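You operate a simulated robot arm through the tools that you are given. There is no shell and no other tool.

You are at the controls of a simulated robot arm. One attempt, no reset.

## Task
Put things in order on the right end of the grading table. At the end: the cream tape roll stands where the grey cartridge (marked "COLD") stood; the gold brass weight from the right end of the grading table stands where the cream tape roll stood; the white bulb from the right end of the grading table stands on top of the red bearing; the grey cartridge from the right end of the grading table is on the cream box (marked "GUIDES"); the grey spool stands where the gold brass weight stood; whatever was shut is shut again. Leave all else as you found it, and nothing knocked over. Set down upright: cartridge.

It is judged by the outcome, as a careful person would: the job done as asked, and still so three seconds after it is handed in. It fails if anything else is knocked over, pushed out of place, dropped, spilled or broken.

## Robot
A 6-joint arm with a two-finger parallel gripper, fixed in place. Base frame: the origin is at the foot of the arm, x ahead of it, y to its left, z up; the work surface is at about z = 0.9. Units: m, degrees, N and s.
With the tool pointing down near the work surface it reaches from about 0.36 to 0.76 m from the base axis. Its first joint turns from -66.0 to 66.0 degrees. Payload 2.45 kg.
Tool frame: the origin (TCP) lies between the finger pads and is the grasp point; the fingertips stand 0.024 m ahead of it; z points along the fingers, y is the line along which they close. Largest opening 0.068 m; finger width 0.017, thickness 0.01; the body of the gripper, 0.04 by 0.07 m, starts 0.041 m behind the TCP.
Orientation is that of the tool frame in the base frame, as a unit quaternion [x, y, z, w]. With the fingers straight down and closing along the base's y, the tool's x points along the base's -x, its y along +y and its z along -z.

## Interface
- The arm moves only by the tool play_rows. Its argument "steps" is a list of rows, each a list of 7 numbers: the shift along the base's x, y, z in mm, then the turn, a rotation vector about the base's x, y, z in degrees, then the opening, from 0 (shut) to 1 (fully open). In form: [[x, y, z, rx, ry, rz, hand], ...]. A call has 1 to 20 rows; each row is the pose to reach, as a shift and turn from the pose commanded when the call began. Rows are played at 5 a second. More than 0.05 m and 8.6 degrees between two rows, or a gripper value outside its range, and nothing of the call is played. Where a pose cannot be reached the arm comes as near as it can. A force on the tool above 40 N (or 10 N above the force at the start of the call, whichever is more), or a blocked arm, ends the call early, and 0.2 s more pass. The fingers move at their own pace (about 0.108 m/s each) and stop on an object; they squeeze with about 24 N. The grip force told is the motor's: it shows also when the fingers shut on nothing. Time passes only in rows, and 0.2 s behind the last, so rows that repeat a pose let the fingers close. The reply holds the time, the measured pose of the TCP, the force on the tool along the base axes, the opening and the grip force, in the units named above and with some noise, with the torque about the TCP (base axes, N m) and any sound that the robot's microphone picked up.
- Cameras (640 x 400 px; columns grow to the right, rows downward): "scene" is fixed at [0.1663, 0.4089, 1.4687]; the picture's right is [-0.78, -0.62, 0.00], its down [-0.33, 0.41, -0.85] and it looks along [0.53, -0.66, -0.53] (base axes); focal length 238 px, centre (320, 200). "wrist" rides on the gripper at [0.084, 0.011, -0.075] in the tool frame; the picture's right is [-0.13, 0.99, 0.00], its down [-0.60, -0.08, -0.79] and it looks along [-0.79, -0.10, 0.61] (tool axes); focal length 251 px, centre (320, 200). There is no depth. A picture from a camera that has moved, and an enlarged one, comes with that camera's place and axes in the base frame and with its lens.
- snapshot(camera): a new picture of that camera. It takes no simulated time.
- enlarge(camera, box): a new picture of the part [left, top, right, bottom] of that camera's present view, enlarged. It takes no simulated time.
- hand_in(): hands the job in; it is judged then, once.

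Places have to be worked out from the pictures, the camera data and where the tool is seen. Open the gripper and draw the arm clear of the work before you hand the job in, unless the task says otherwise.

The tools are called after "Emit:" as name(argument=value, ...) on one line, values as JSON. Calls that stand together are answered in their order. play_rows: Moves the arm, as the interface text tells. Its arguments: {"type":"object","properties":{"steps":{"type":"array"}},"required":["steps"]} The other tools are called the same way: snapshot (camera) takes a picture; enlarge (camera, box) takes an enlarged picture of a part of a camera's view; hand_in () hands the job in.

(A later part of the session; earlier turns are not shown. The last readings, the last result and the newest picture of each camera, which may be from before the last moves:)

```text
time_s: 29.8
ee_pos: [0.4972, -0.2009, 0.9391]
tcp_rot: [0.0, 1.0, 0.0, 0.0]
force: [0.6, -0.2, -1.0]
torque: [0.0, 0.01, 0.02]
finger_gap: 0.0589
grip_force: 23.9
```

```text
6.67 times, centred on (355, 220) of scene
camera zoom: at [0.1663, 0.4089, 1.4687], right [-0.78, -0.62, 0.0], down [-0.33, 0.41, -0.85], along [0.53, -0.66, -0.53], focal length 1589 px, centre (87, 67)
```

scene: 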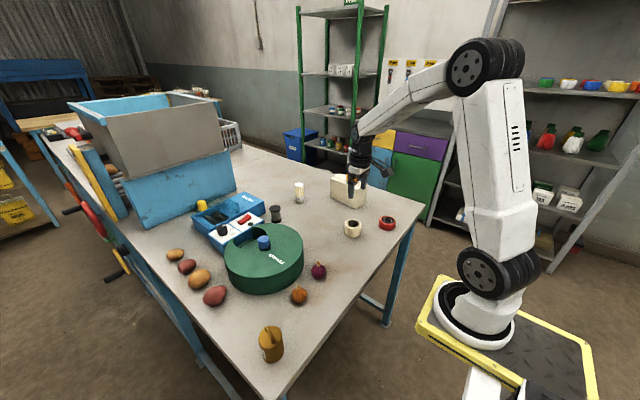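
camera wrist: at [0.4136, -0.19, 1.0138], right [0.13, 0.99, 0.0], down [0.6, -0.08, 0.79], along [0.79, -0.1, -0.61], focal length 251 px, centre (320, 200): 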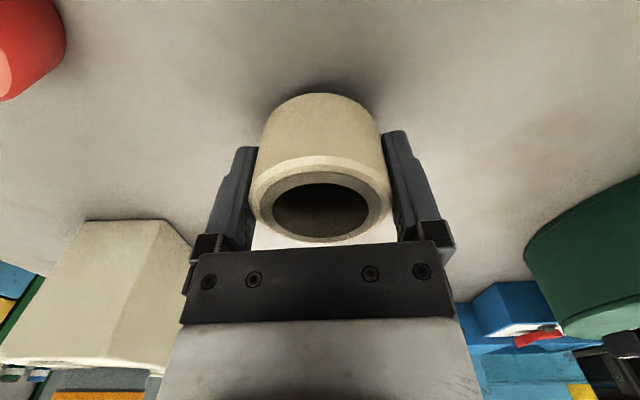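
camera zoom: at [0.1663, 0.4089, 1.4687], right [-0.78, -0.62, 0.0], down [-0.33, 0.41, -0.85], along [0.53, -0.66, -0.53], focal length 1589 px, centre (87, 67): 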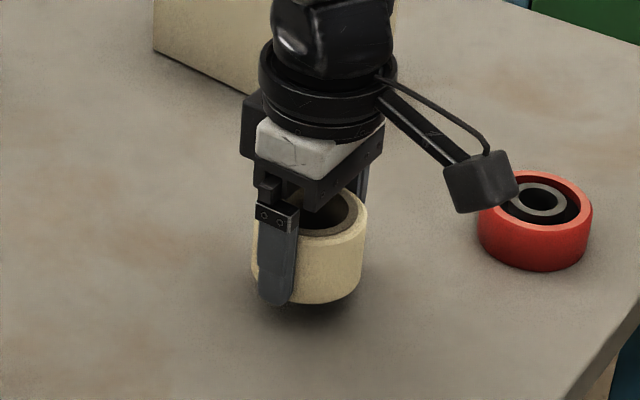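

The roll is lifted and secure this time. I carry it smoothly to the cartridge's old spot and stop 4 mm above the table.

Emit:
play_rows(steps=[[0, 0, 8, 0, 0, 0, 0], [0, 0, 22, 0, 0, 0, 0], [0, 0, 40, 0, 0, 0, 0], [-1, -8, 52, 0, 0, 0, 0], [-4, -28, 55, 0, 0, 0, 0], [-8, -58, 55, 0, 0, 0, 0], [-13, -92, 55, 0, 0, 0, 0], [-18, -126, 55, 0, 0, 0, 0], [-23, -160, 55, 0, 0, 0, 0], [-28, -194, 55, 0, 0, 0, 0], [-33, -226, 55, 0, 0, 0, 0], [-36, -248, 52, 0, 0, 0, 0], [-37, -259, 42, 0, 0, 0, 0], [-37, -259, 27, 0, 0, 0, 0], [-37, -259, 12, 0, 0, 0, 0], [-37, -259, 0, 0, 0, 0, 0], [-37, -259, -6, 0, 0, 0, 0], [-37, -259, -6, 0, 0, 0, 0]])

Emit:
snapshot(camera="wrist")

Emit:
enlarge(camera="scene", box=[360, 160, 430, 220])

```text
time_s: 33.6
ee_pos: [0.4608, -0.4604, 0.9321]
tcp_rot: [0.0, 1.0, 0.0, -0.001]
force: [0.9, -0.5, -0.2]
torque: [0.03, 0.0, -0.03]
finger_gap: 0.0591
grip_force: 23.7
```

```text
taken
camera wrist: at [0.3759, -0.449, 1.0069], right [0.13, 0.99, 0.0], down [0.6, -0.08, 0.79], along [0.79, -0.1, -0.61], focal length 251 px, centre (320, 200)
```

wrist: 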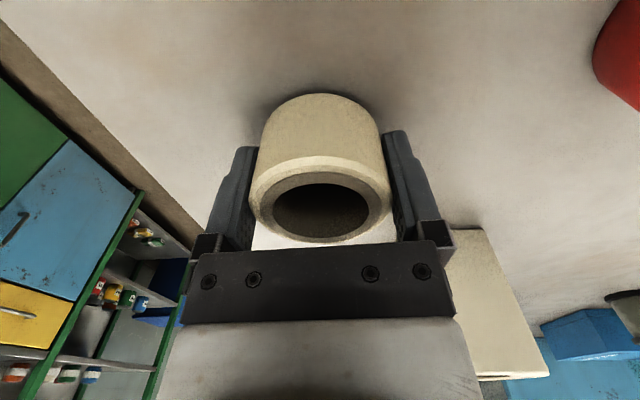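

```text
6.67 times, centred on (395, 190) of scene
camera zoom: at [0.1663, 0.4089, 1.4688], right [-0.78, -0.62, 0.0], down [-0.33, 0.41, -0.85], along [0.53, -0.66, -0.53], focal length 1589 px, centre (-180, 267)
```

zoom: 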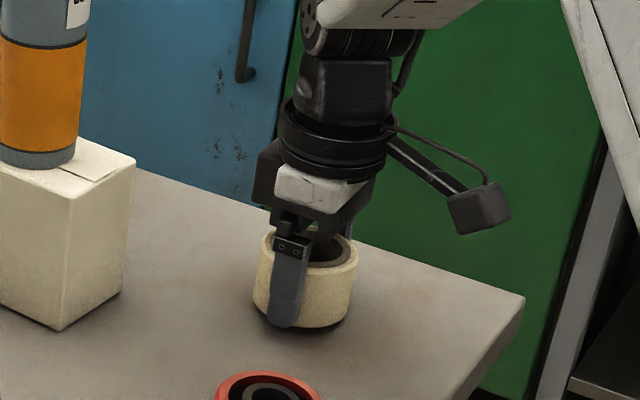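

The roll is over the spot at (0.459,-0.460), about 3.5 mm up. I lower 3.3 mm and open.

Emit:
play_rows(steps=[[0, 0, -1.5, 0, 0, 0, 0], [0, 0, -3, 0, 0, 0, 0], [0, 0, -3.3, 0, 0, 0, 0], [0, 0, -3.3, 0, 0, 0, 0]])

```text
time_s: 34.6
ee_pos: [0.4605, -0.4608, 0.9298]
tcp_rot: [0.0, 1.0, 0.0, -0.002]
force: [-0.1, -0.1, 0.0]
torque: [-0.03, -0.03, 0.02]
finger_gap: 0.059
grip_force: 23.9
```

There is no contact force yet, with well under a millimetre left. I lower 0.7 mm more, then open and rise clear.

Emit:
play_rows(steps=[[0, 0, -0.7, 0, 0, 0, 0], [0, 0, -0.7, 0, 0, 0, 0], [0, 0, -0.7, 0, 0, 0, 0.9], [0, 0, -0.7, 0, 0, 0, 1], [0, 0, -0.7, 0, 0, 0, 1], [0, 0, 15, 0, 0, 0, 1], [0, 0, 40, 0, 0, 0, 1], [0, 0, 80, 0, 0, 0, 1], [0, 0, 120, 0, 0, 0, 1], [0, 0, 120, 0, 0, 0, 1]])

Emit:
snapshot(camera="wrist")

Emit:
enlarge(camera="scene", box=[320, 130, 440, 250])

```text
time_s: 36.8
ee_pos: [0.4586, -0.4606, 1.0481]
tcp_rot: [0.001, 1.0, 0.0, -0.002]
force: [0.2, -0.2, -0.6]
torque: [-0.02, -0.01, 0.04]
finger_gap: 0.068
grip_force: 0.0
```

```text
taken
camera wrist: at [0.375, -0.4498, 1.1236], right [0.13, 0.99, 0.0], down [0.6, -0.08, 0.79], along [0.79, -0.1, -0.61], focal length 251 px, centre (320, 200)
```

wrist: 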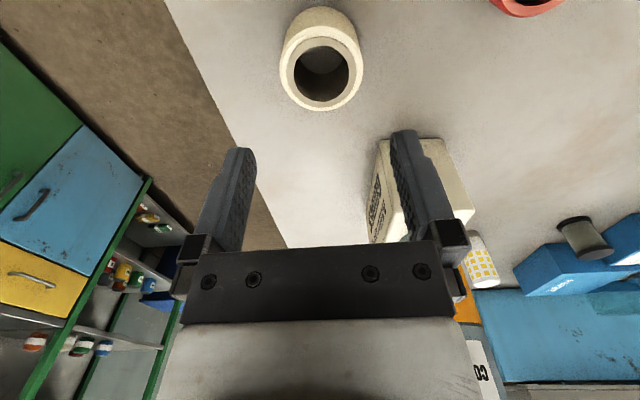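

```text
3.33 times, centred on (380, 190) of scene
camera zoom: at [0.1663, 0.4089, 1.4687], right [-0.78, -0.62, 0.0], down [-0.33, 0.41, -0.85], along [0.53, -0.66, -0.53], focal length 794 px, centre (120, 233)
```

zoom: 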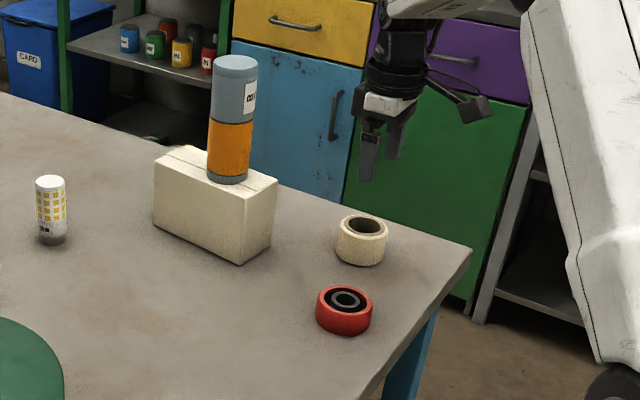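

The roll stands in the cartridge's place. Next is the brass weight near (0.415,0.262), so I swing there at safe height and look down at it.

Emit:
play_rows(steps=[[0, 10, 30, 0, 0, 0, 1], [-2, 45, 60, 0, 0, 0, 1], [-5, 90, 75, 0, 0, 0, 1], [-8, 137, 80, 0, 0, 0, 1], [-11, 184, 80, 0, 0, 0, 1], [-14, 231, 80, 0, 0, 0, 1], [-17, 278, 80, 0, 0, 0, 1], [-20, 325, 80, 0, 0, 0, 1], [-23, 372, 80, 0, 0, 0, 1], [-26, 419, 80, 0, 0, 0, 1], [-29, 466, 80, 0, 0, 0, 1], [-32, 513, 80, 0, 0, 0, 1], [-35, 560, 80, 0, 0, 0, 1], [-38, 607, 80, 0, 0, 0, 1], [-41, 654, 80, 0, 0, 0, 1], [-44, 698, 80, 0, 0, 0, 1], [-45, 722, 75, 0, 0, 0, 1], [-45, 722, 75, 0, 0, 0, 1]])

Emit:
snapshot(camera="wrist")

Emit:
enlarge(camera="wrist", box=[220, 0, 420, 125])

Emit:
snapshot(camera="scene")

```text
time_s: 40.6
ee_pos: [0.4134, 0.26, 1.1257]
tcp_rot: [0.0, 1.0, 0.0, -0.001]
force: [0.1, -0.8, 0.3]
torque: [0.01, 0.0, 0.01]
finger_gap: 0.0682
grip_force: 0.1
```

```text
taken
camera wrist: at [0.3307, 0.2713, 1.2002], right [0.13, 0.99, 0.0], down [0.6, -0.08, 0.79], along [0.79, -0.1, -0.61], focal length 251 px, centre (320, 200)
```

wrist: 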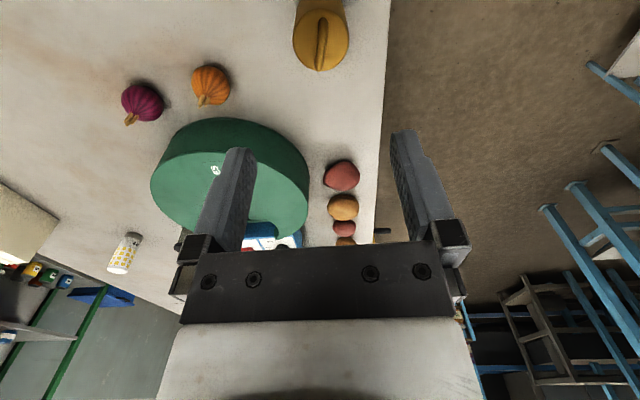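

```text
3.20 times, centred on (320, 62) of wrist
camera zoom: at [0.3307, 0.2713, 1.2002], right [0.13, 0.99, 0.0], down [0.6, -0.08, 0.79], along [0.79, -0.1, -0.61], focal length 805 px, centre (320, 640)
```

zoom: 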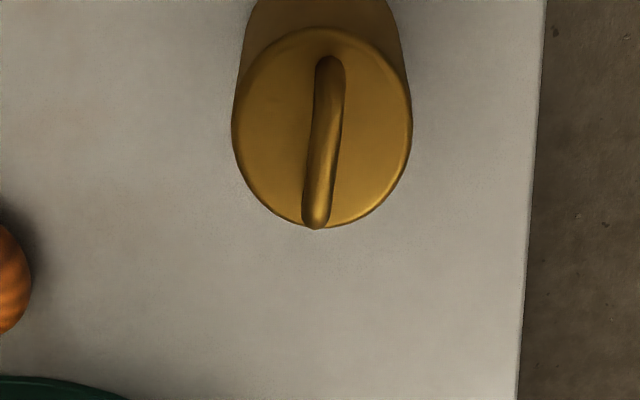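

```text
taken
```

scene: 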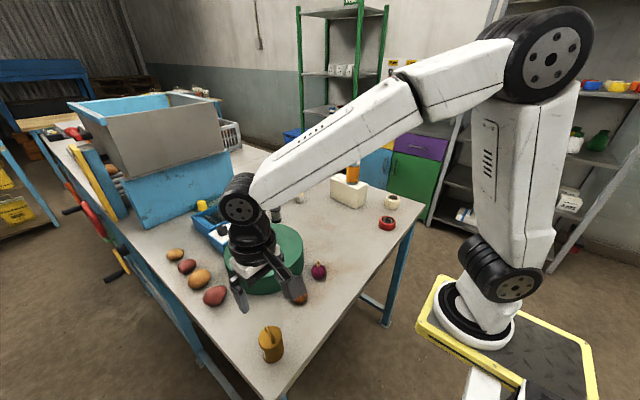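

Weight centre ≈ (0.417,0.2605), top ≈ 0.962, handle top ≈ 0.978, diameter ≈ 0.048. I descend in two stages and check before closing.

Emit:
play_rows(steps=[[2, 0, -35, 0, 0, 0, 1], [2, 0, -75, 0, 0, 0, 1], [2, 0, -100, 0, 0, 0, 1], [2, 0, -115, 0, 0, 0, 1], [2, 0, -115, 0, 0, 0, 1]])

Emit:
enlarge(camera="wrist", box=[180, 0, 460, 260])

Emit:
enlarge(camera="scene", box=[210, 250, 340, 380])

```text
time_s: 41.8
ee_pos: [0.4171, 0.2613, 1.0093]
tcp_rot: [-0.001, 1.0, 0.0, 0.0]
force: [0.6, 0.2, 0.0]
torque: [-0.02, 0.0, 0.01]
finger_gap: 0.0679
grip_force: 0.1
```

```text
1.54 times, centred on (320, 130) of wrist
camera zoom: at [0.3339, 0.2716, 1.0835], right [0.13, 0.99, 0.0], down [0.6, -0.08, 0.79], along [0.79, -0.1, -0.61], focal length 387 px, centre (320, 308)
```

zoom: 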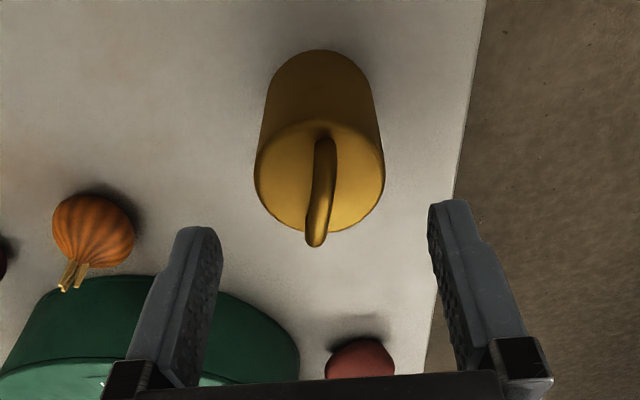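

```text
3.08 times, centred on (275, 315) of scene
camera zoom: at [0.1663, 0.4089, 1.4687], right [-0.78, -0.62, 0.0], down [-0.33, 0.41, -0.85], along [0.53, -0.66, -0.53], focal length 733 px, centre (458, -154)
```

zoom: 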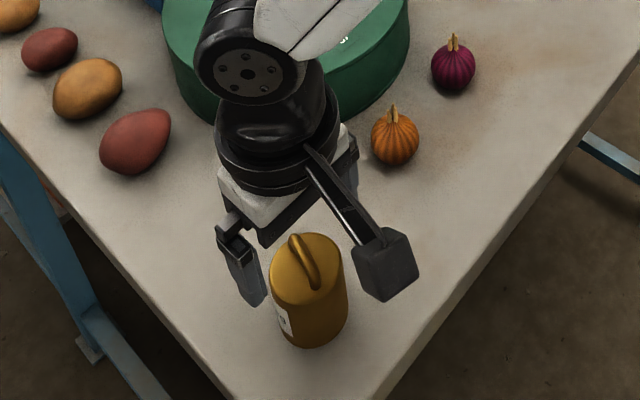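

It is well aligned: centre ≈ (0.417,0.2607) against the tool at (0.418,0.2606). I descend to TCP z ≈ 0.944 and close.

Emit:
play_rows(steps=[[-0.5, 0, -20, 0, 0, 0, 1], [-0.5, 0, -40, 0, 0, 0, 1], [-0.5, 0, -55, 0, 0, 0, 1], [-0.5, 0, -64, 0, 0, 0, 1], [-0.5, 0, -64, 0, 0, 0, 1]])

Emit:
snapshot(camera="wrist")

Emit:
enlarge(camera="scene", box=[210, 290, 330, 390])

```text
time_s: 43.0
ee_pos: [0.4163, 0.2609, 0.9449]
tcp_rot: [0.0, 1.0, 0.0, 0.0]
force: [0.1, 0.3, 1.5]
torque: [0.03, 0.01, 0.0]
finger_gap: 0.0681
grip_force: 0.1
```

```text
taken
camera wrist: at [0.3326, 0.2724, 1.0193], right [0.13, 0.99, 0.0], down [0.6, -0.08, 0.79], along [0.79, -0.1, -0.61], focal length 251 px, centre (320, 200)
```

wrist: 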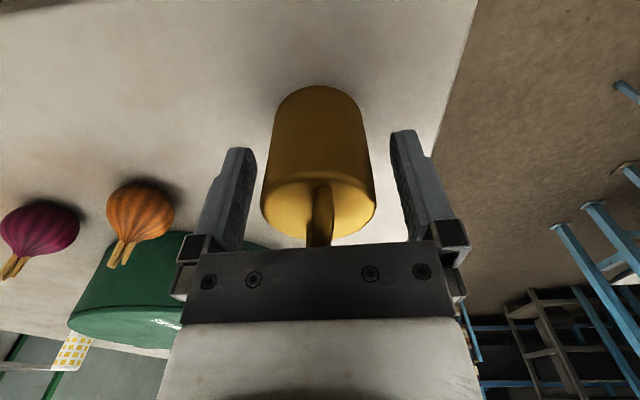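

```text
4.00 times, centred on (270, 340) of scene
camera zoom: at [0.1663, 0.4089, 1.4687], right [-0.78, -0.62, 0.0], down [-0.33, 0.41, -0.85], along [0.53, -0.66, -0.53], focal length 953 px, centre (520, -360)
```

zoom: 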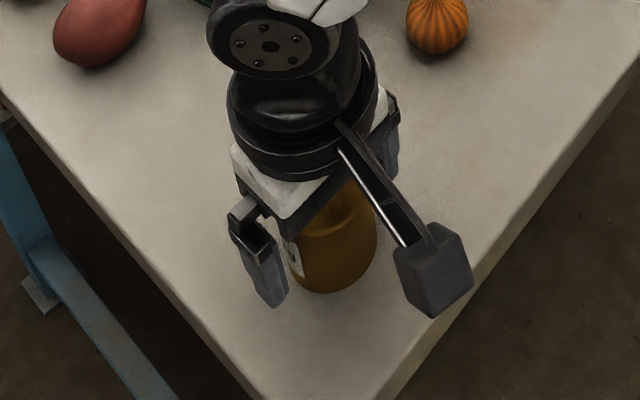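

Centred, with the fingers straddling the weight. I raise 1 mm for handle clearance and close.

Emit:
play_rows(steps=[[0, -0.5, 1, 0, 0, 0, 1], [0, -0.5, 1, 0, 0, 0, 0.75], [0, -0.5, 1, 0, 0, 0, 0.5], [0, -0.5, 1, 0, 0, 0, 0], [0, -0.5, 1, 0, 0, 0, 0], [0, -0.5, 1, 0, 0, 0, 0]])

Emit:
snapshot(camera="wrist")

```text
time_s: 44.4
ee_pos: [0.4156, 0.2594, 0.9463]
tcp_rot: [-0.001, 1.0, 0.0, -0.001]
force: [-0.1, -3.4, -0.2]
torque: [-0.17, -0.05, -0.05]
finger_gap: 0.0499
grip_force: 23.8
```

```text
taken
camera wrist: at [0.3323, 0.2719, 1.0204], right [0.13, 0.99, 0.0], down [0.61, -0.08, 0.79], along [0.79, -0.1, -0.61], focal length 251 px, centre (320, 200)
```

wrist: 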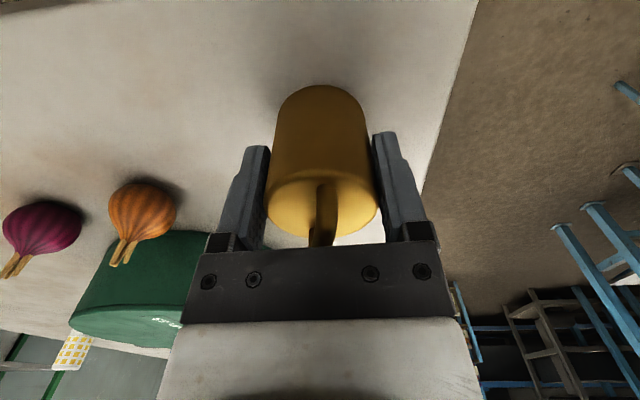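

Gripped with a 0.050 gap, and the weight's place was (0.417,0.2605). I lift slowly to test the hold.

Emit:
play_rows(steps=[[0, 0, 1, 0, 0, 0, 0], [0, 0, 3, 0, 0, 0, 0], [0, 0, 5, 0, 0, 0, 0], [0, 0, 8, 0, 0, 0, 0], [0, 0, 10, 0, 0, 0, 0], [0, 0, 10, 0, 0, 0, 0]])

Emit:
snapshot(camera="wrist")

Emit:
enlarge(camera="scene", box=[210, 290, 330, 390])

```text
time_s: 45.8
ee_pos: [0.4161, 0.2615, 0.9573]
tcp_rot: [0.0, 1.0, 0.0, -0.001]
force: [0.4, 0.6, -9.9]
torque: [0.02, 0.06, -0.02]
finger_gap: 0.0499
grip_force: 23.8
```

```text
taken
camera wrist: at [0.3327, 0.2728, 1.0313], right [0.13, 0.99, 0.0], down [0.6, -0.08, 0.79], along [0.79, -0.1, -0.61], focal length 251 px, centre (320, 200)
```

wrist: 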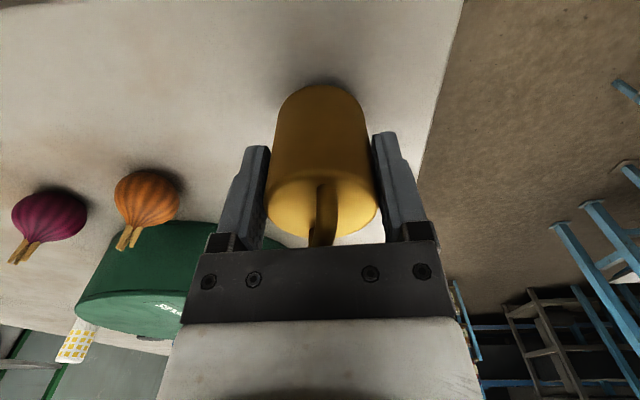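

```text
4.00 times, centred on (270, 340) of scene
camera zoom: at [0.1665, 0.409, 1.4687], right [-0.78, -0.62, 0.0], down [-0.33, 0.41, -0.85], along [0.53, -0.66, -0.53], focal length 953 px, centre (520, -360)
```

zoom: 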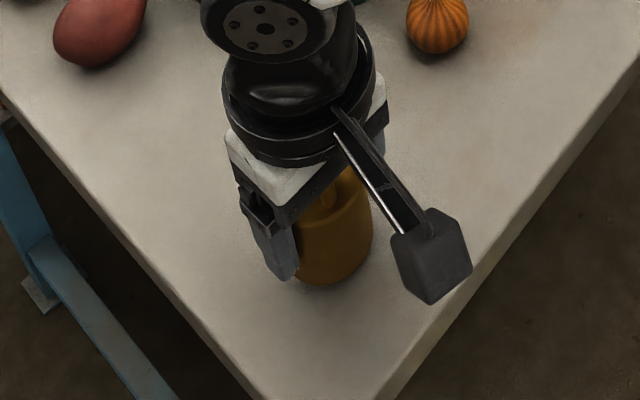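

The weight (about 1 kg) is held firmly. I lift it well above the onions and carry it smoothly toward the tape roll's old spot at (0.4955,-0.1998).

Emit:
play_rows(steps=[[0, 0, 10, 0, 0, 0, 0], [0, 0, 28, 0, 0, 0, 0], [0, 0, 48, 0, 0, 0, 0], [0, 0, 66, 0, 0, 0, 0], [1, -6, 78, 0, 0, 0, 0], [4, -22, 82, 0, 0, 0, 0], [9, -50, 82, 0, 0, 0, 0], [15, -84, 82, 0, 0, 0, 0], [21, -120, 82, 0, 0, 0, 0], [27, -156, 82, 0, 0, 0, 0], [33, -192, 82, 0, 0, 0, 0], [39, -228, 82, 0, 0, 0, 0], [45, -264, 82, 0, 0, 0, 0], [51, -300, 82, 0, 0, 0, 0], [57, -336, 82, 0, 0, 0, 0], [64, -372, 82, 0, 0, 0, 0], [70, -408, 82, 0, 0, 0, 0], [75, -436, 82, 0, 0, 0, 0], [78, -455, 80, 0, 0, 0, 0], [79, -461.5, 76, 0, 0, 0, 0]])

Emit:
snapshot(camera="wrist")

```text
time_s: 50.0
ee_pos: [0.4952, -0.2001, 1.0347]
tcp_rot: [0.0, 1.0, 0.001, -0.001]
force: [-0.4, 0.0, -10.1]
torque: [0.0, 0.05, 0.0]
finger_gap: 0.0497
grip_force: 23.7
```

```text
taken
camera wrist: at [0.4124, -0.1891, 1.1081], right [0.13, 0.99, 0.0], down [0.61, -0.08, 0.79], along [0.79, -0.1, -0.61], focal length 251 px, centre (320, 200)
```

wrist: 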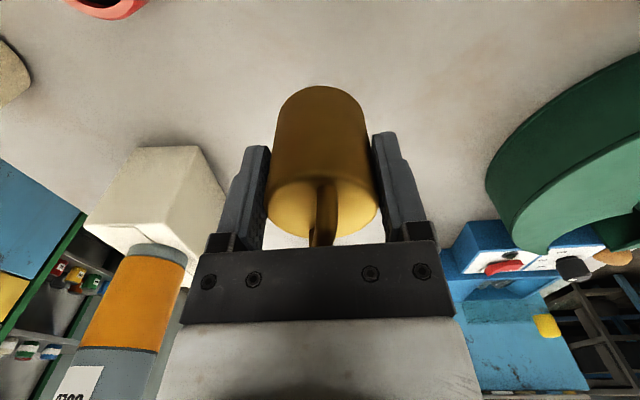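

Over the target. I descend to about 4 mm above the table.

Emit:
play_rows(steps=[[-0.7, 0, -8, 0, 0, 0, 0], [-0.7, 0, -25, 0, 0, 0, 0], [-0.7, 0, -45, 0, 0, 0, 0], [-0.7, 0, -62, 0, 0, 0, 0], [-0.7, 0, -75, 0, 0, 0, 0], [-0.7, 0, -82, 0, 0, 0, 0], [-0.7, 0, -84, 0, 0, 0, 0], [-0.7, 0, -84, 0, 0, 0, 0]])

Emit:
enlarge(camera="scene", box=[310, 180, 400, 250])

```text
time_s: 51.8
ee_pos: [0.4946, -0.2022, 0.9487]
tcp_rot: [-0.001, 1.0, 0.0, 0.0]
force: [-0.6, -0.3, -10.7]
torque: [0.03, 0.03, -0.02]
finger_gap: 0.0498
grip_force: 24.3
```

```text
5.71 times, centred on (355, 215) of scene
camera zoom: at [0.1665, 0.4088, 1.4687], right [-0.78, -0.62, 0.0], down [-0.33, 0.41, -0.85], along [0.53, -0.66, -0.53], focal length 1362 px, centre (120, 114)
```

zoom: 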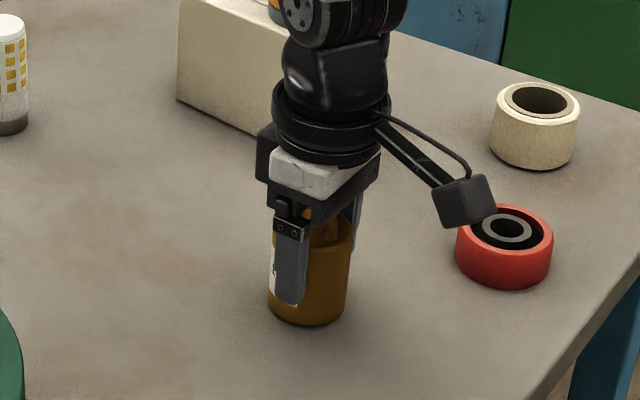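

The weight is 3 mm above the table. I lower in small steps until the table takes the load.

Emit:
play_rows(steps=[[0, 0, -1, 0, 0, 0, 0], [0, 0, -2, 0, 0, 0, 0], [0, 0, -3, 0, 0, 0, 0], [0, 0, -3, 0, 0, 0, 0]])

```text
time_s: 52.8
ee_pos: [0.495, -0.2012, 0.9454]
tcp_rot: [0.0, 1.0, 0.0, 0.0]
force: [0.1, 3.5, -0.8]
torque: [0.12, 0.21, -0.04]
finger_gap: 0.0498
grip_force: 23.7
```

The table has taken the load: vertical force went from −10 to −0.8 N. I open and rise straight up.

Emit:
play_rows(steps=[[0, 0, 0, 0, 0, 0, 0.8], [0, 0, 0, 0, 0, 0, 1], [0, 0, 0, 0, 0, 0, 1], [0, 0, 15, 0, 0, 0, 1], [0, 0, 45, 0, 0, 0, 1], [0, 0, 85, 0, 0, 0, 1], [0, 0, 125, 0, 0, 0, 1], [0, 0, 155, 0, 0, 0, 1], [0, 0, 155, 0, 0, 0, 1]])

Emit:
snapshot(camera="wrist")

Emit:
enlarge(camera="scene", box=[260, 150, 420, 250])

```text
time_s: 54.8
ee_pos: [0.4939, -0.2001, 1.1027]
tcp_rot: [0.0, 1.0, 0.0, -0.001]
force: [0.2, 1.3, 0.5]
torque: [-0.01, -0.04, -0.01]
finger_gap: 0.0678
grip_force: 0.1
```

```text
taken
camera wrist: at [0.4103, -0.1881, 1.1767], right [0.13, 0.99, 0.0], down [0.6, -0.08, 0.79], along [0.79, -0.1, -0.61], focal length 251 px, centre (320, 200)
```

wrist: 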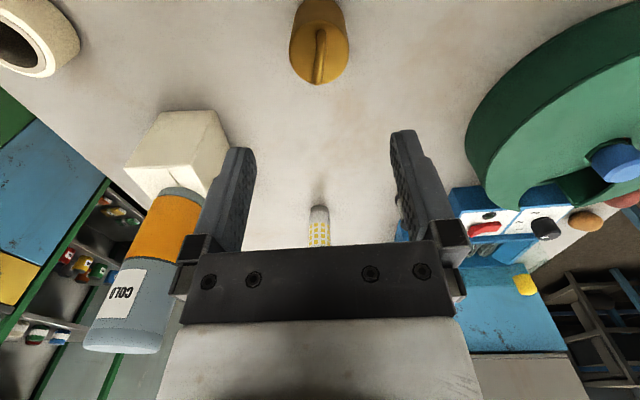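

```text
4.00 times, centred on (340, 200) of scene
camera zoom: at [0.1663, 0.4089, 1.4687], right [-0.78, -0.62, 0.0], down [-0.33, 0.41, -0.85], along [0.53, -0.66, -0.53], focal length 953 px, centre (240, 200)
```

zoom: 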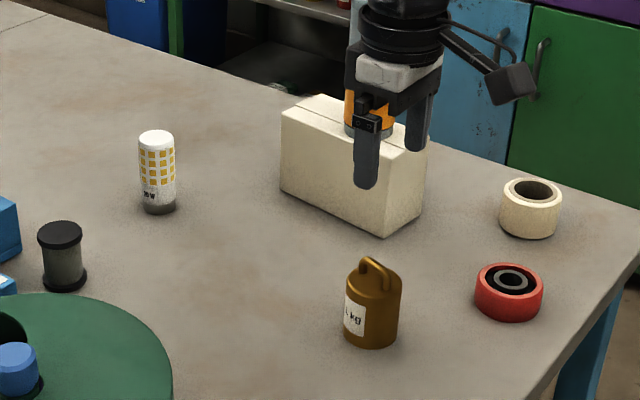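

The weight stands in the tape roll's place. Next is the spool near (0.775,-0.077), slightly beyond straight-down reach. I move to a stand-off with a 10° outward tilt and look.

Emit:
play_rows(steps=[[20, 15, 5, 0, 0, 0, 1], [45, 33, 5, 0, -2, 0, 1], [70, 51, 5, 0, -4, 0, 1], [95, 69, 0, 0, -6, 0, 1], [120, 87, -10, 0, -8, 0, 1], [145, 105, -25, 0, -10, 0, 1], [166, 120, -45, 0, -10, 0, 1], [166, 120, -45, 0, -10, 0, 1]])

Emit:
snapshot(camera="wrist")

Emit:
snapshot(camera="scene")

```text
time_s: 56.6
ee_pos: [0.6633, -0.0793, 1.0559]
tcp_rot: [0.0, 0.996, 0.0, 0.087]
force: [0.1, -0.7, -0.6]
torque: [-0.03, 0.01, -0.02]
finger_gap: 0.0682
grip_force: 0.1
```

```text
taken
camera wrist: at [0.5679, -0.0685, 1.1129], right [0.13, 0.99, 0.02], down [0.46, -0.08, 0.89], along [0.88, -0.1, -0.46], focal length 251 px, centre (320, 200)
```

wrist: 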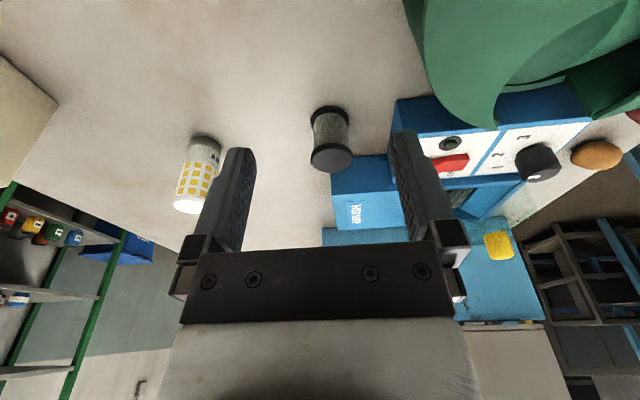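

```text
taken
```

scene: 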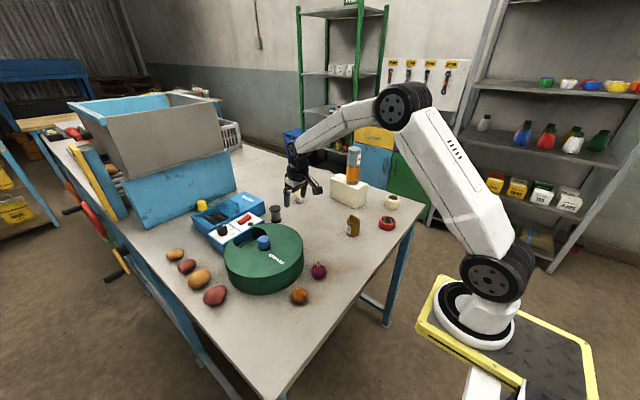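

Emit:
enlarge(camera="wrist", box=[170, 80, 410, 230])

```text
2.67 times, centred on (290, 155) of wrist
camera zoom: at [0.5679, -0.0685, 1.1129], right [0.13, 0.99, 0.02], down [0.46, -0.08, 0.89], along [0.88, -0.1, -0.46], focal length 670 px, centre (400, 320)
```

zoom: 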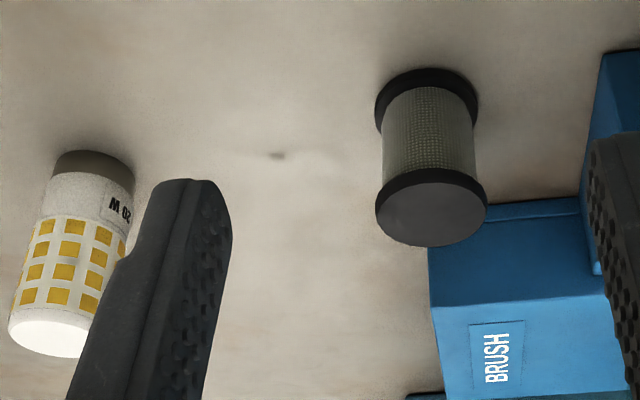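

Spool centre ≈ (0.776,-0.079), flange diameter ≈ 0.044, top ≈ 0.957. The bulb is at ≈ (0.797,-0.241), top ≈ 0.985. I drop in short of the spool at x = 0.70, then check before sliding forward around it.

Emit:
play_rows(steps=[[20, 0.5, -15, 0, 0, 0, 1], [36, 0.5, -40, 0, 0, 0, 1], [36, 0.5, -70, 0, 0, 0, 1], [36, 0.5, -98, 0, 0, 0, 1], [36, 0.5, -116, 0, 0, 0, 1], [36, 0.5, -122, 0, 0, 0, 1], [36, 0.5, -122, 0, 0, 0, 1]])

Emit:
snapshot(camera="wrist")

Emit:
enlarge(camera="scene", box=[240, 170, 350, 250])

```text
time_s: 58.2
ee_pos: [0.697, -0.0806, 0.9338]
tcp_rot: [-0.001, 0.996, 0.0, 0.086]
force: [0.3, 0.0, 0.5]
torque: [0.02, 0.02, 0.01]
finger_gap: 0.068
grip_force: 0.1
```

```text
taken
camera wrist: at [0.6022, -0.0693, 0.9928], right [0.13, 0.99, 0.02], down [0.46, -0.08, 0.89], along [0.88, -0.1, -0.46], focal length 251 px, centre (320, 200)
```

wrist: 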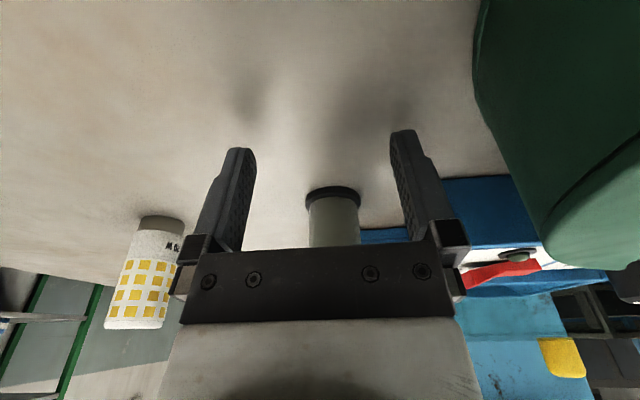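

```text
5.00 times, centred on (295, 210) of scene
camera zoom: at [0.1663, 0.4089, 1.4687], right [-0.78, -0.62, 0.0], down [-0.33, 0.41, -0.85], along [0.53, -0.66, -0.53], focal length 1192 px, centre (445, 150)
```

zoom: 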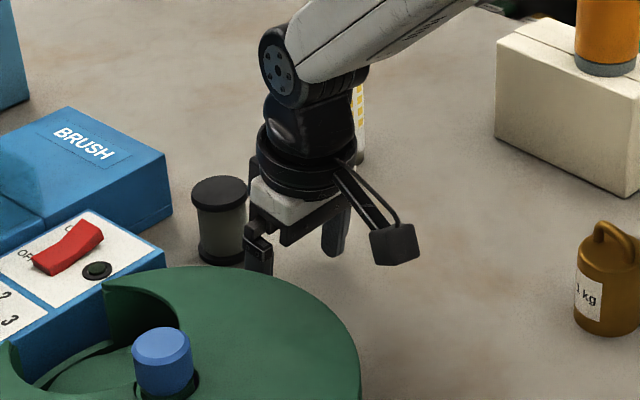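

The bottom flange centre is at (0.775,-0.079), confirming the position. I slide forward around the spool, slightly lower.

Emit:
play_rows(steps=[[10, 1.2, -3, 0, 0, 0, 1], [30, 1.2, -5, 0, 0, 0, 1], [50, 1.2, -5, 0, 0, 0, 1], [66, 1.2, -5, 0, 0, 0, 1], [77, 1.2, -5, 0, 0, 0, 1], [77, 1.2, -5, 0, 0, 0, 1]])

Emit:
snapshot(camera="wrist")

Emit:
enlarge(camera="scene", box=[240, 170, 350, 250])

```text
time_s: 59.6
ee_pos: [0.7746, -0.0794, 0.9284]
tcp_rot: [-0.001, 0.996, 0.001, 0.087]
force: [-0.6, 0.2, -0.6]
torque: [-0.02, -0.01, -0.01]
finger_gap: 0.0679
grip_force: 0.0
```

```text
taken
camera wrist: at [0.6802, -0.0676, 0.9877], right [0.13, 0.99, 0.02], down [0.46, -0.08, 0.89], along [0.88, -0.1, -0.46], focal length 251 px, centre (320, 200)
```

wrist: 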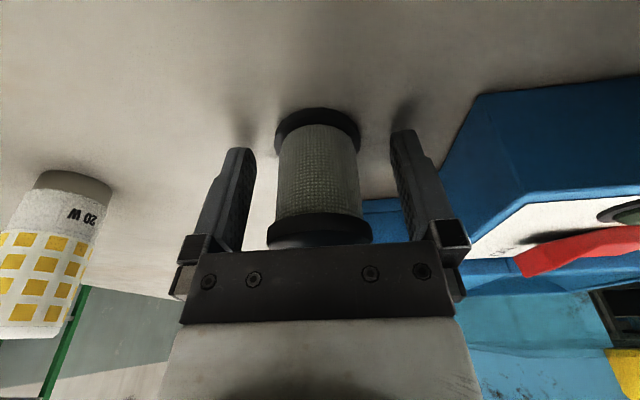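

```text
5.00 times, centred on (295, 210) of scene
camera zoom: at [0.1663, 0.4089, 1.4687], right [-0.78, -0.62, 0.0], down [-0.33, 0.41, -0.85], along [0.53, -0.66, -0.53], focal length 1192 px, centre (445, 150)
```

zoom: 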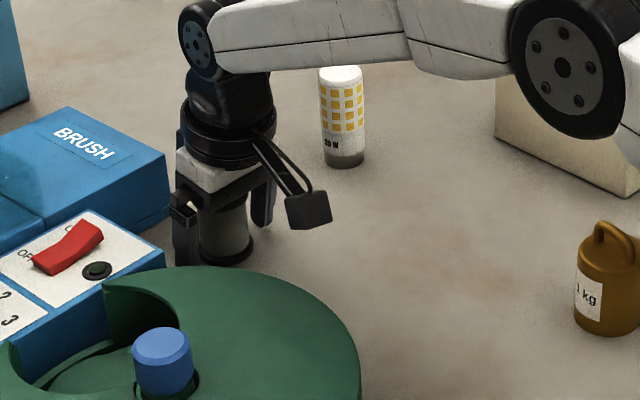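

Reached and centred between the fingers. I close on the spool.

Emit:
play_rows(steps=[[0, 0, 0, 0, 0, 0, 0.8], [0, 0, 0, 0, 0, 0, 0.65], [0, 0, 0, 0, 0, 0, 0.3], [0, 0, 0, 0, 0, 0, 0], [0, 0, 0, 0, 0, 0, 0]])

Emit:
snapshot(camera="wrist")

```text
time_s: 60.8
ee_pos: [0.7752, -0.0792, 0.9292]
tcp_rot: [0.0, 0.996, 0.0, 0.086]
force: [-0.4, 0.0, 0.1]
torque: [0.01, 0.0, -0.05]
finger_gap: 0.0431
grip_force: 24.1
```

```text
taken
camera wrist: at [0.6801, -0.0678, 0.9878], right [0.13, 0.99, 0.02], down [0.46, -0.08, 0.89], along [0.88, -0.1, -0.46], focal length 251 px, centre (320, 200)
```

wrist: 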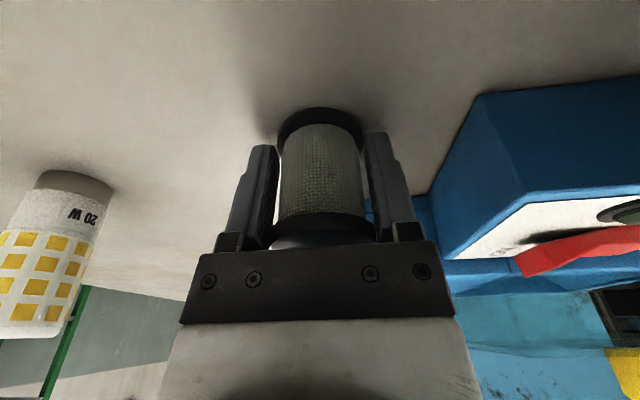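

Gripped on the flanges with a 0.043 gap. I lift slowly to test the hold.

Emit:
play_rows(steps=[[0, 0, 1, 0, 0, 0, 0], [0, 0, 3, 0, 0, 0, 0], [0, 0, 6, 0, 0, 0, 0], [0, 0, 9, 0, 0, 0, 0], [0, 0, 12, 0, 0, 0, 0], [0, 0, 12, 0, 0, 0, 0]])

Emit:
snapshot(camera="wrist")

Emit:
enlarge(camera="scene", box=[240, 170, 350, 250])

```text
time_s: 62.2
ee_pos: [0.7729, -0.0791, 0.9406]
tcp_rot: [0.0, 0.996, 0.0, 0.086]
force: [0.4, -0.1, -0.1]
torque: [0.0, 0.02, 0.02]
finger_gap: 0.0433
grip_force: 23.7
```

```text
taken
camera wrist: at [0.6784, -0.0678, 1.0002], right [0.13, 0.99, 0.02], down [0.46, -0.08, 0.89], along [0.88, -0.1, -0.46], focal length 251 px, centre (320, 200)
```

wrist: 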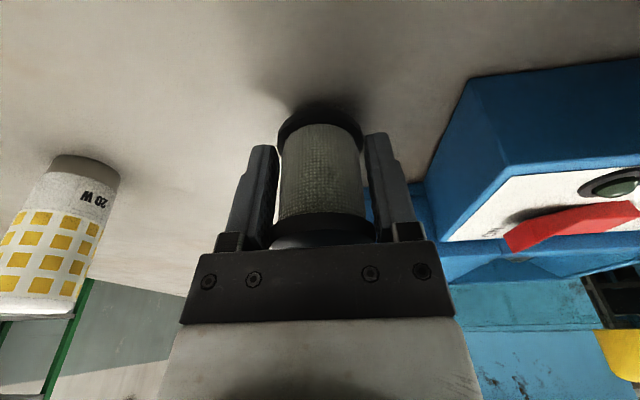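

```text
5.00 times, centred on (295, 210) of scene
camera zoom: at [0.1663, 0.4089, 1.4687], right [-0.78, -0.62, 0.0], down [-0.33, 0.41, -0.85], along [0.53, -0.66, -0.53], focal length 1192 px, centre (445, 150)
```

zoom: 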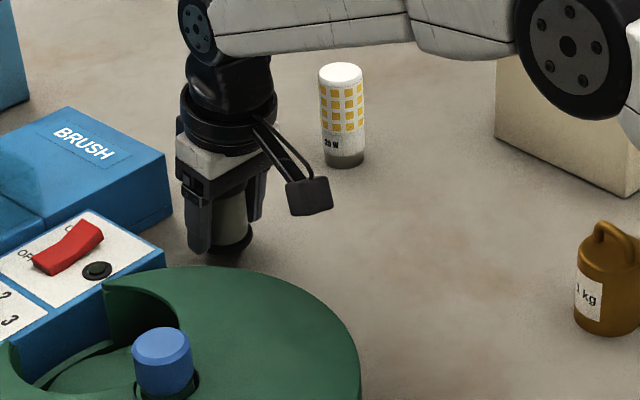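

The spool is held upright; pulling in slightly restores reach. I bring it back and up over clear table, then round to the weight's old place at (0.417,0.2605).

Emit:
play_rows(steps=[[-10, 0, 10, 0, 0, 0, 0], [-38, 0, 32, 0, 0, 0, 0], [-74, 0, 60, 0, 0, 0, 0], [-104, 5, 85, 0, 0, 0, 0], [-134, 10, 108, 0, 0, 0, 0], [-164, 16, 128, 0, 0, 0, 0], [-194, 26, 139, 0, 0, 0, 0], [-222, 48, 139, 0, 0, 0, 0], [-250, 75, 139, 0, 0, 0, 0], [-278, 102, 139, 0, 0, 0, 0], [-302, 130, 139, 0, 0, 0, 0], [-318, 165, 139, 0, 0, 0, 0], [-328, 202, 139, 0, 0, 0, 0], [-337, 240, 139, 0, 0, 0, 0], [-345, 278, 139, 0, 0, 0, 0], [-352, 312, 139, 0, 0, 0, 0], [-356, 334, 130, 0, 0, 0, 0], [-357, 339.3, 110, 0, 0, 0, 0], [-357, 339.3, 110, 0, 0, 0, 0]])

Emit:
snapshot(camera="wrist")

Emit:
snapshot(camera="scene")

```text
time_s: 66.2
ee_pos: [0.416, 0.2601, 1.0517]
tcp_rot: [0.0, 0.996, 0.0, 0.086]
force: [-0.2, 0.4, -0.2]
torque: [-0.03, 0.04, 0.01]
finger_gap: 0.0432
grip_force: 23.6
```

```text
taken
camera wrist: at [0.3201, 0.2708, 1.1102], right [0.13, 0.99, 0.02], down [0.46, -0.08, 0.89], along [0.88, -0.1, -0.46], focal length 251 px, centre (320, 200)
```

wrist: 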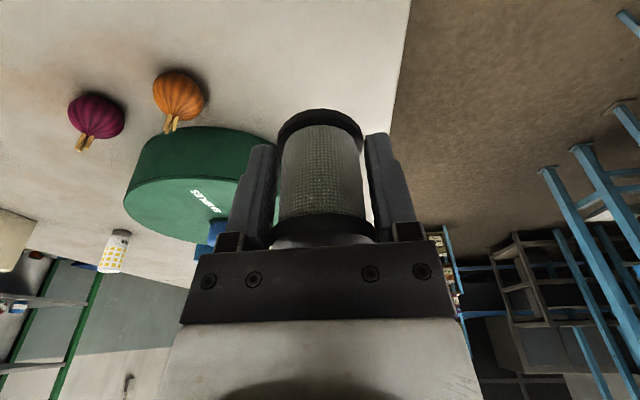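

```text
taken
```

scene: 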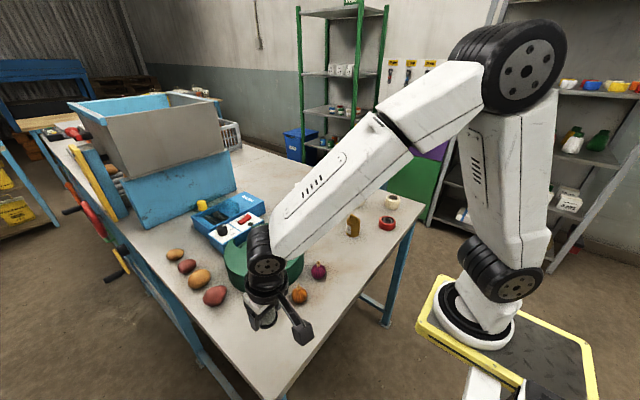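

I'm above the spot. I descend to about 4 mm above the table.

Emit:
play_rows(steps=[[1, 0.7, -15, 0, 0, 0, 0], [1, 0.7, -40, 0, 0, 0, 0], [1, 0.7, -70, 0, 0, 0, 0], [1, 0.7, -95, 0, 0, 0, 0], [1, 0.7, -110, 0, 0, 0, 0], [1, 0.7, -118, 0, 0, 0, 0], [1, 0.7, -118, 0, 0, 0, 0]])

Emit:
enlarge(camera="scene", box=[210, 290, 330, 390])

Emit:
snapshot(camera="wrist")

```text
time_s: 67.8
ee_pos: [0.4171, 0.2602, 0.9339]
tcp_rot: [0.0, 0.996, 0.001, 0.088]
force: [0.1, -0.1, 0.1]
torque: [0.0, 0.02, -0.03]
finger_gap: 0.0431
grip_force: 24.2
```

```text
4.00 times, centred on (270, 340) of scene
camera zoom: at [0.1663, 0.4089, 1.4687], right [-0.78, -0.62, 0.0], down [-0.33, 0.41, -0.85], along [0.53, -0.66, -0.53], focal length 953 px, centre (520, -360)
```

zoom: 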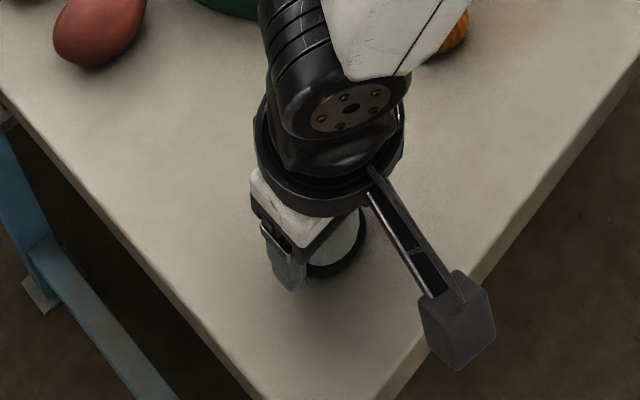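

```text
taken
camera wrist: at [0.3224, 0.2717, 0.992], right [0.13, 0.99, 0.02], down [0.46, -0.08, 0.89], along [0.88, -0.1, -0.46], focal length 251 px, centre (320, 200)
```

wrist: 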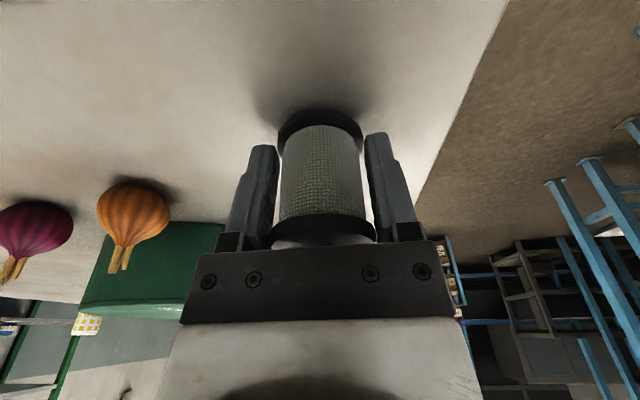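

The spool is about 4 mm up. I lower in small steps watching for contact.

Emit:
play_rows(steps=[[0, 0, -1.5, 0, 0, 0, 0], [0, 0, -3, 0, 0, 0, 0], [0, 0, -4, 0, 0, 0, 0], [0, 0, -4, 0, 0, 0, 0]])

```text
time_s: 68.8
ee_pos: [0.4171, 0.2615, 0.9293]
tcp_rot: [0.0, 0.996, 0.0, 0.086]
force: [0.3, -0.1, -0.3]
torque: [0.0, 0.01, 0.01]
finger_gap: 0.0432
grip_force: 24.0
```

Emit:
play_rows(steps=[[0, 0, -0.6, 0, 0, 0, 0], [0, 0, -1, 0, 0, 0, 0], [0, 0, -1, 0, 0, 0, 0]])

Emit:
enlarge(camera="scene", box=[240, 320, 300, 370])

```text
time_s: 69.6
ee_pos: [0.419, 0.2611, 0.9293]
tcp_rot: [0.0, 0.996, 0.001, 0.087]
force: [-1.2, 0.8, 6.3]
torque: [-0.06, 0.04, 0.01]
finger_gap: 0.0432
grip_force: 23.9
```

```text
8.00 times, centred on (270, 345) of scene
camera zoom: at [0.1662, 0.4088, 1.4688], right [-0.78, -0.62, 0.0], down [-0.33, 0.41, -0.85], along [0.53, -0.66, -0.53], focal length 1907 px, centre (720, -960)
```

zoom: 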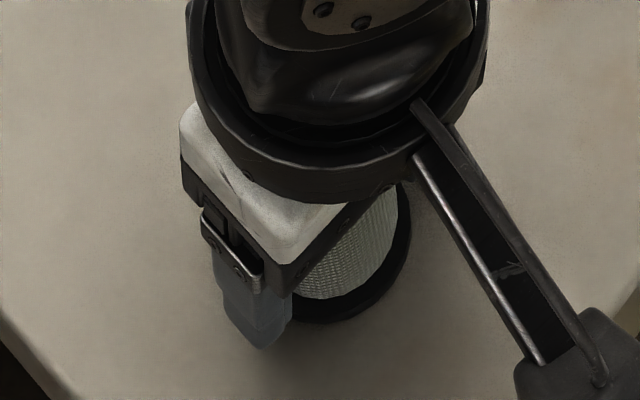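

Table contact is confirmed at 6 N. I open and withdraw along the tool axis.

Emit:
play_rows(steps=[[0, 0, 0.4, 0, 0, 0, 0], [0, 0, 0.4, 0, 0, 0, 0.75], [0, 0, 0.4, 0, 0, 0, 1], [0, 0, 0.4, 0, 0, 0, 1], [-3, 0, 15, 0, 0, 0, 1], [-9, 0, 50, 0, 0, 0, 1], [-17, 0, 95, 0, 0, 0, 1], [-25, 0, 140, 0, 0, 0, 1], [-25, 0, 140, 0, 0, 0, 1]])

Emit:
snapshot(camera="wrist")

Emit:
snapshot(camera="scene")

```text
time_s: 71.6
ee_pos: [0.3977, 0.2588, 1.0665]
tcp_rot: [0.0, 0.996, 0.0, 0.085]
force: [-0.3, 0.0, -0.5]
torque: [0.02, 0.0, -0.02]
finger_gap: 0.0678
grip_force: 0.0
```

```text
taken
camera wrist: at [0.3015, 0.2701, 1.1256], right [0.13, 0.99, 0.02], down [0.46, -0.08, 0.89], along [0.88, -0.1, -0.46], focal length 251 px, centre (320, 200)
```

wrist: 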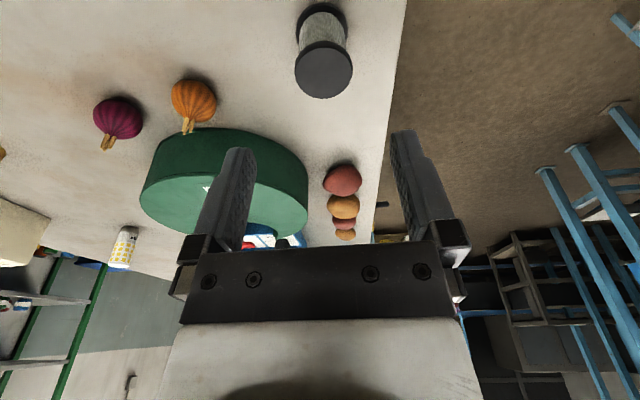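

```text
taken
```

scene: 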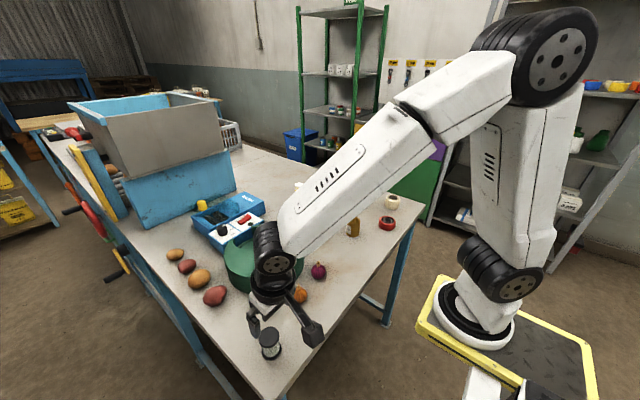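

The spool stands in the weight's place. On the way to the bulb I inspect the red bearing closely, since the bulb must stand stably on it.

Emit:
play_rows(steps=[[2, -20, 20, 0, 0, 0, 1], [4, -60, 35, 0, 0, 0, 1], [6, -105, 35, 0, 0, 0, 1], [8, -150, 35, 0, 0, 0, 1], [10, -195, 35, 0, 0, 0, 1], [12, -240, 35, 0, 0, 0, 1], [14, -285, 35, 0, 0, 0, 1], [15, -330, 35, 0, 0, 0, 1], [16, -375, 35, 0, 0, 0, 1], [17, -420, 35, 0, 0, 0, 1], [18, -465, 35, 0, 0, 0, 1], [20, -510, 35, 0, 0, 0, 1], [21, -550, 30, 0, 0, 0, 1], [22, -576, 20, 0, 0, 0, 1], [22, -576, 20, 0, 0, 0, 1]])

Emit:
snapshot(camera="wrist")

Emit:
enlarge(camera="wrist", box=[240, 0, 400, 100])

Emit:
enlarge(camera="scene", box=[360, 205, 410, 240])

Emit:
enlarge(camera="scene", box=[230, 310, 310, 370])

```text
time_s: 74.8
ee_pos: [0.4144, -0.3137, 1.0889]
tcp_rot: [0.0, 0.996, 0.0, 0.087]
force: [0.4, -0.2, -1.2]
torque: [0.02, -0.03, 0.01]
finger_gap: 0.0678
grip_force: 0.0
```

```text
taken
camera wrist: at [0.318, -0.3011, 1.147], right [0.13, 0.99, 0.02], down [0.46, -0.08, 0.89], along [0.88, -0.1, -0.46], focal length 251 px, centre (320, 200)
```

wrist: 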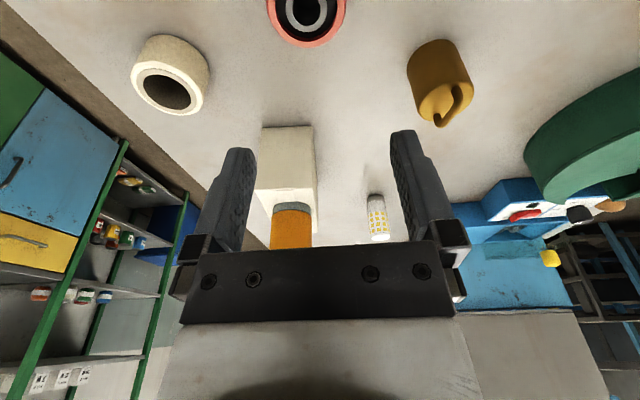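

```text
4.00 times, centred on (320, 50) of wrist
camera zoom: at [0.318, -0.3011, 1.147], right [0.13, 0.99, 0.02], down [0.46, -0.08, 0.89], along [0.88, -0.1, -0.46], focal length 1006 px, centre (320, 800)
```

zoom: 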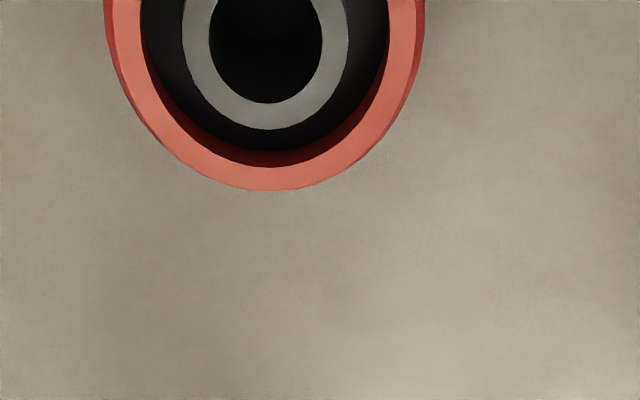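

```text
11.43 times, centred on (385, 222) of scene
camera zoom: at [0.1663, 0.4089, 1.4687], right [-0.78, -0.62, 0.0], down [-0.33, 0.41, -0.85], along [0.53, -0.66, -0.53], focal length 2724 px, centre (-423, -57)
```

zoom: 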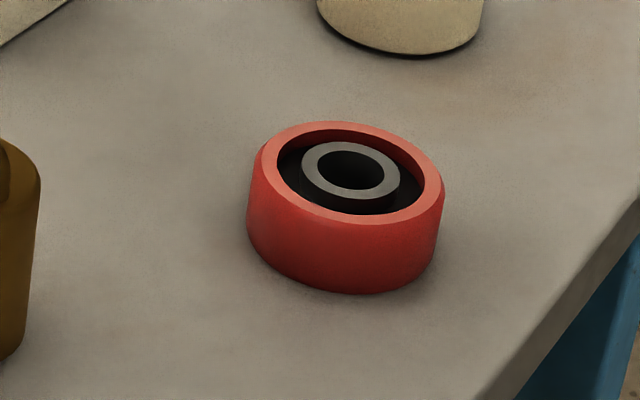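

```text
6.67 times, centred on (270, 340) of scene
camera zoom: at [0.1663, 0.4089, 1.4687], right [-0.78, -0.62, 0.0], down [-0.33, 0.41, -0.85], along [0.53, -0.66, -0.53], focal length 1589 px, centre (653, -733)
```

zoom: 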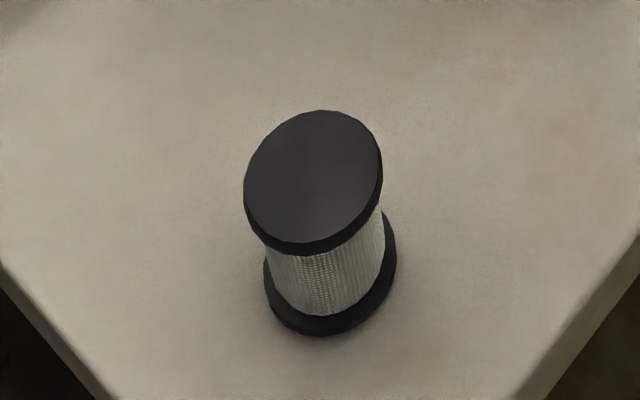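

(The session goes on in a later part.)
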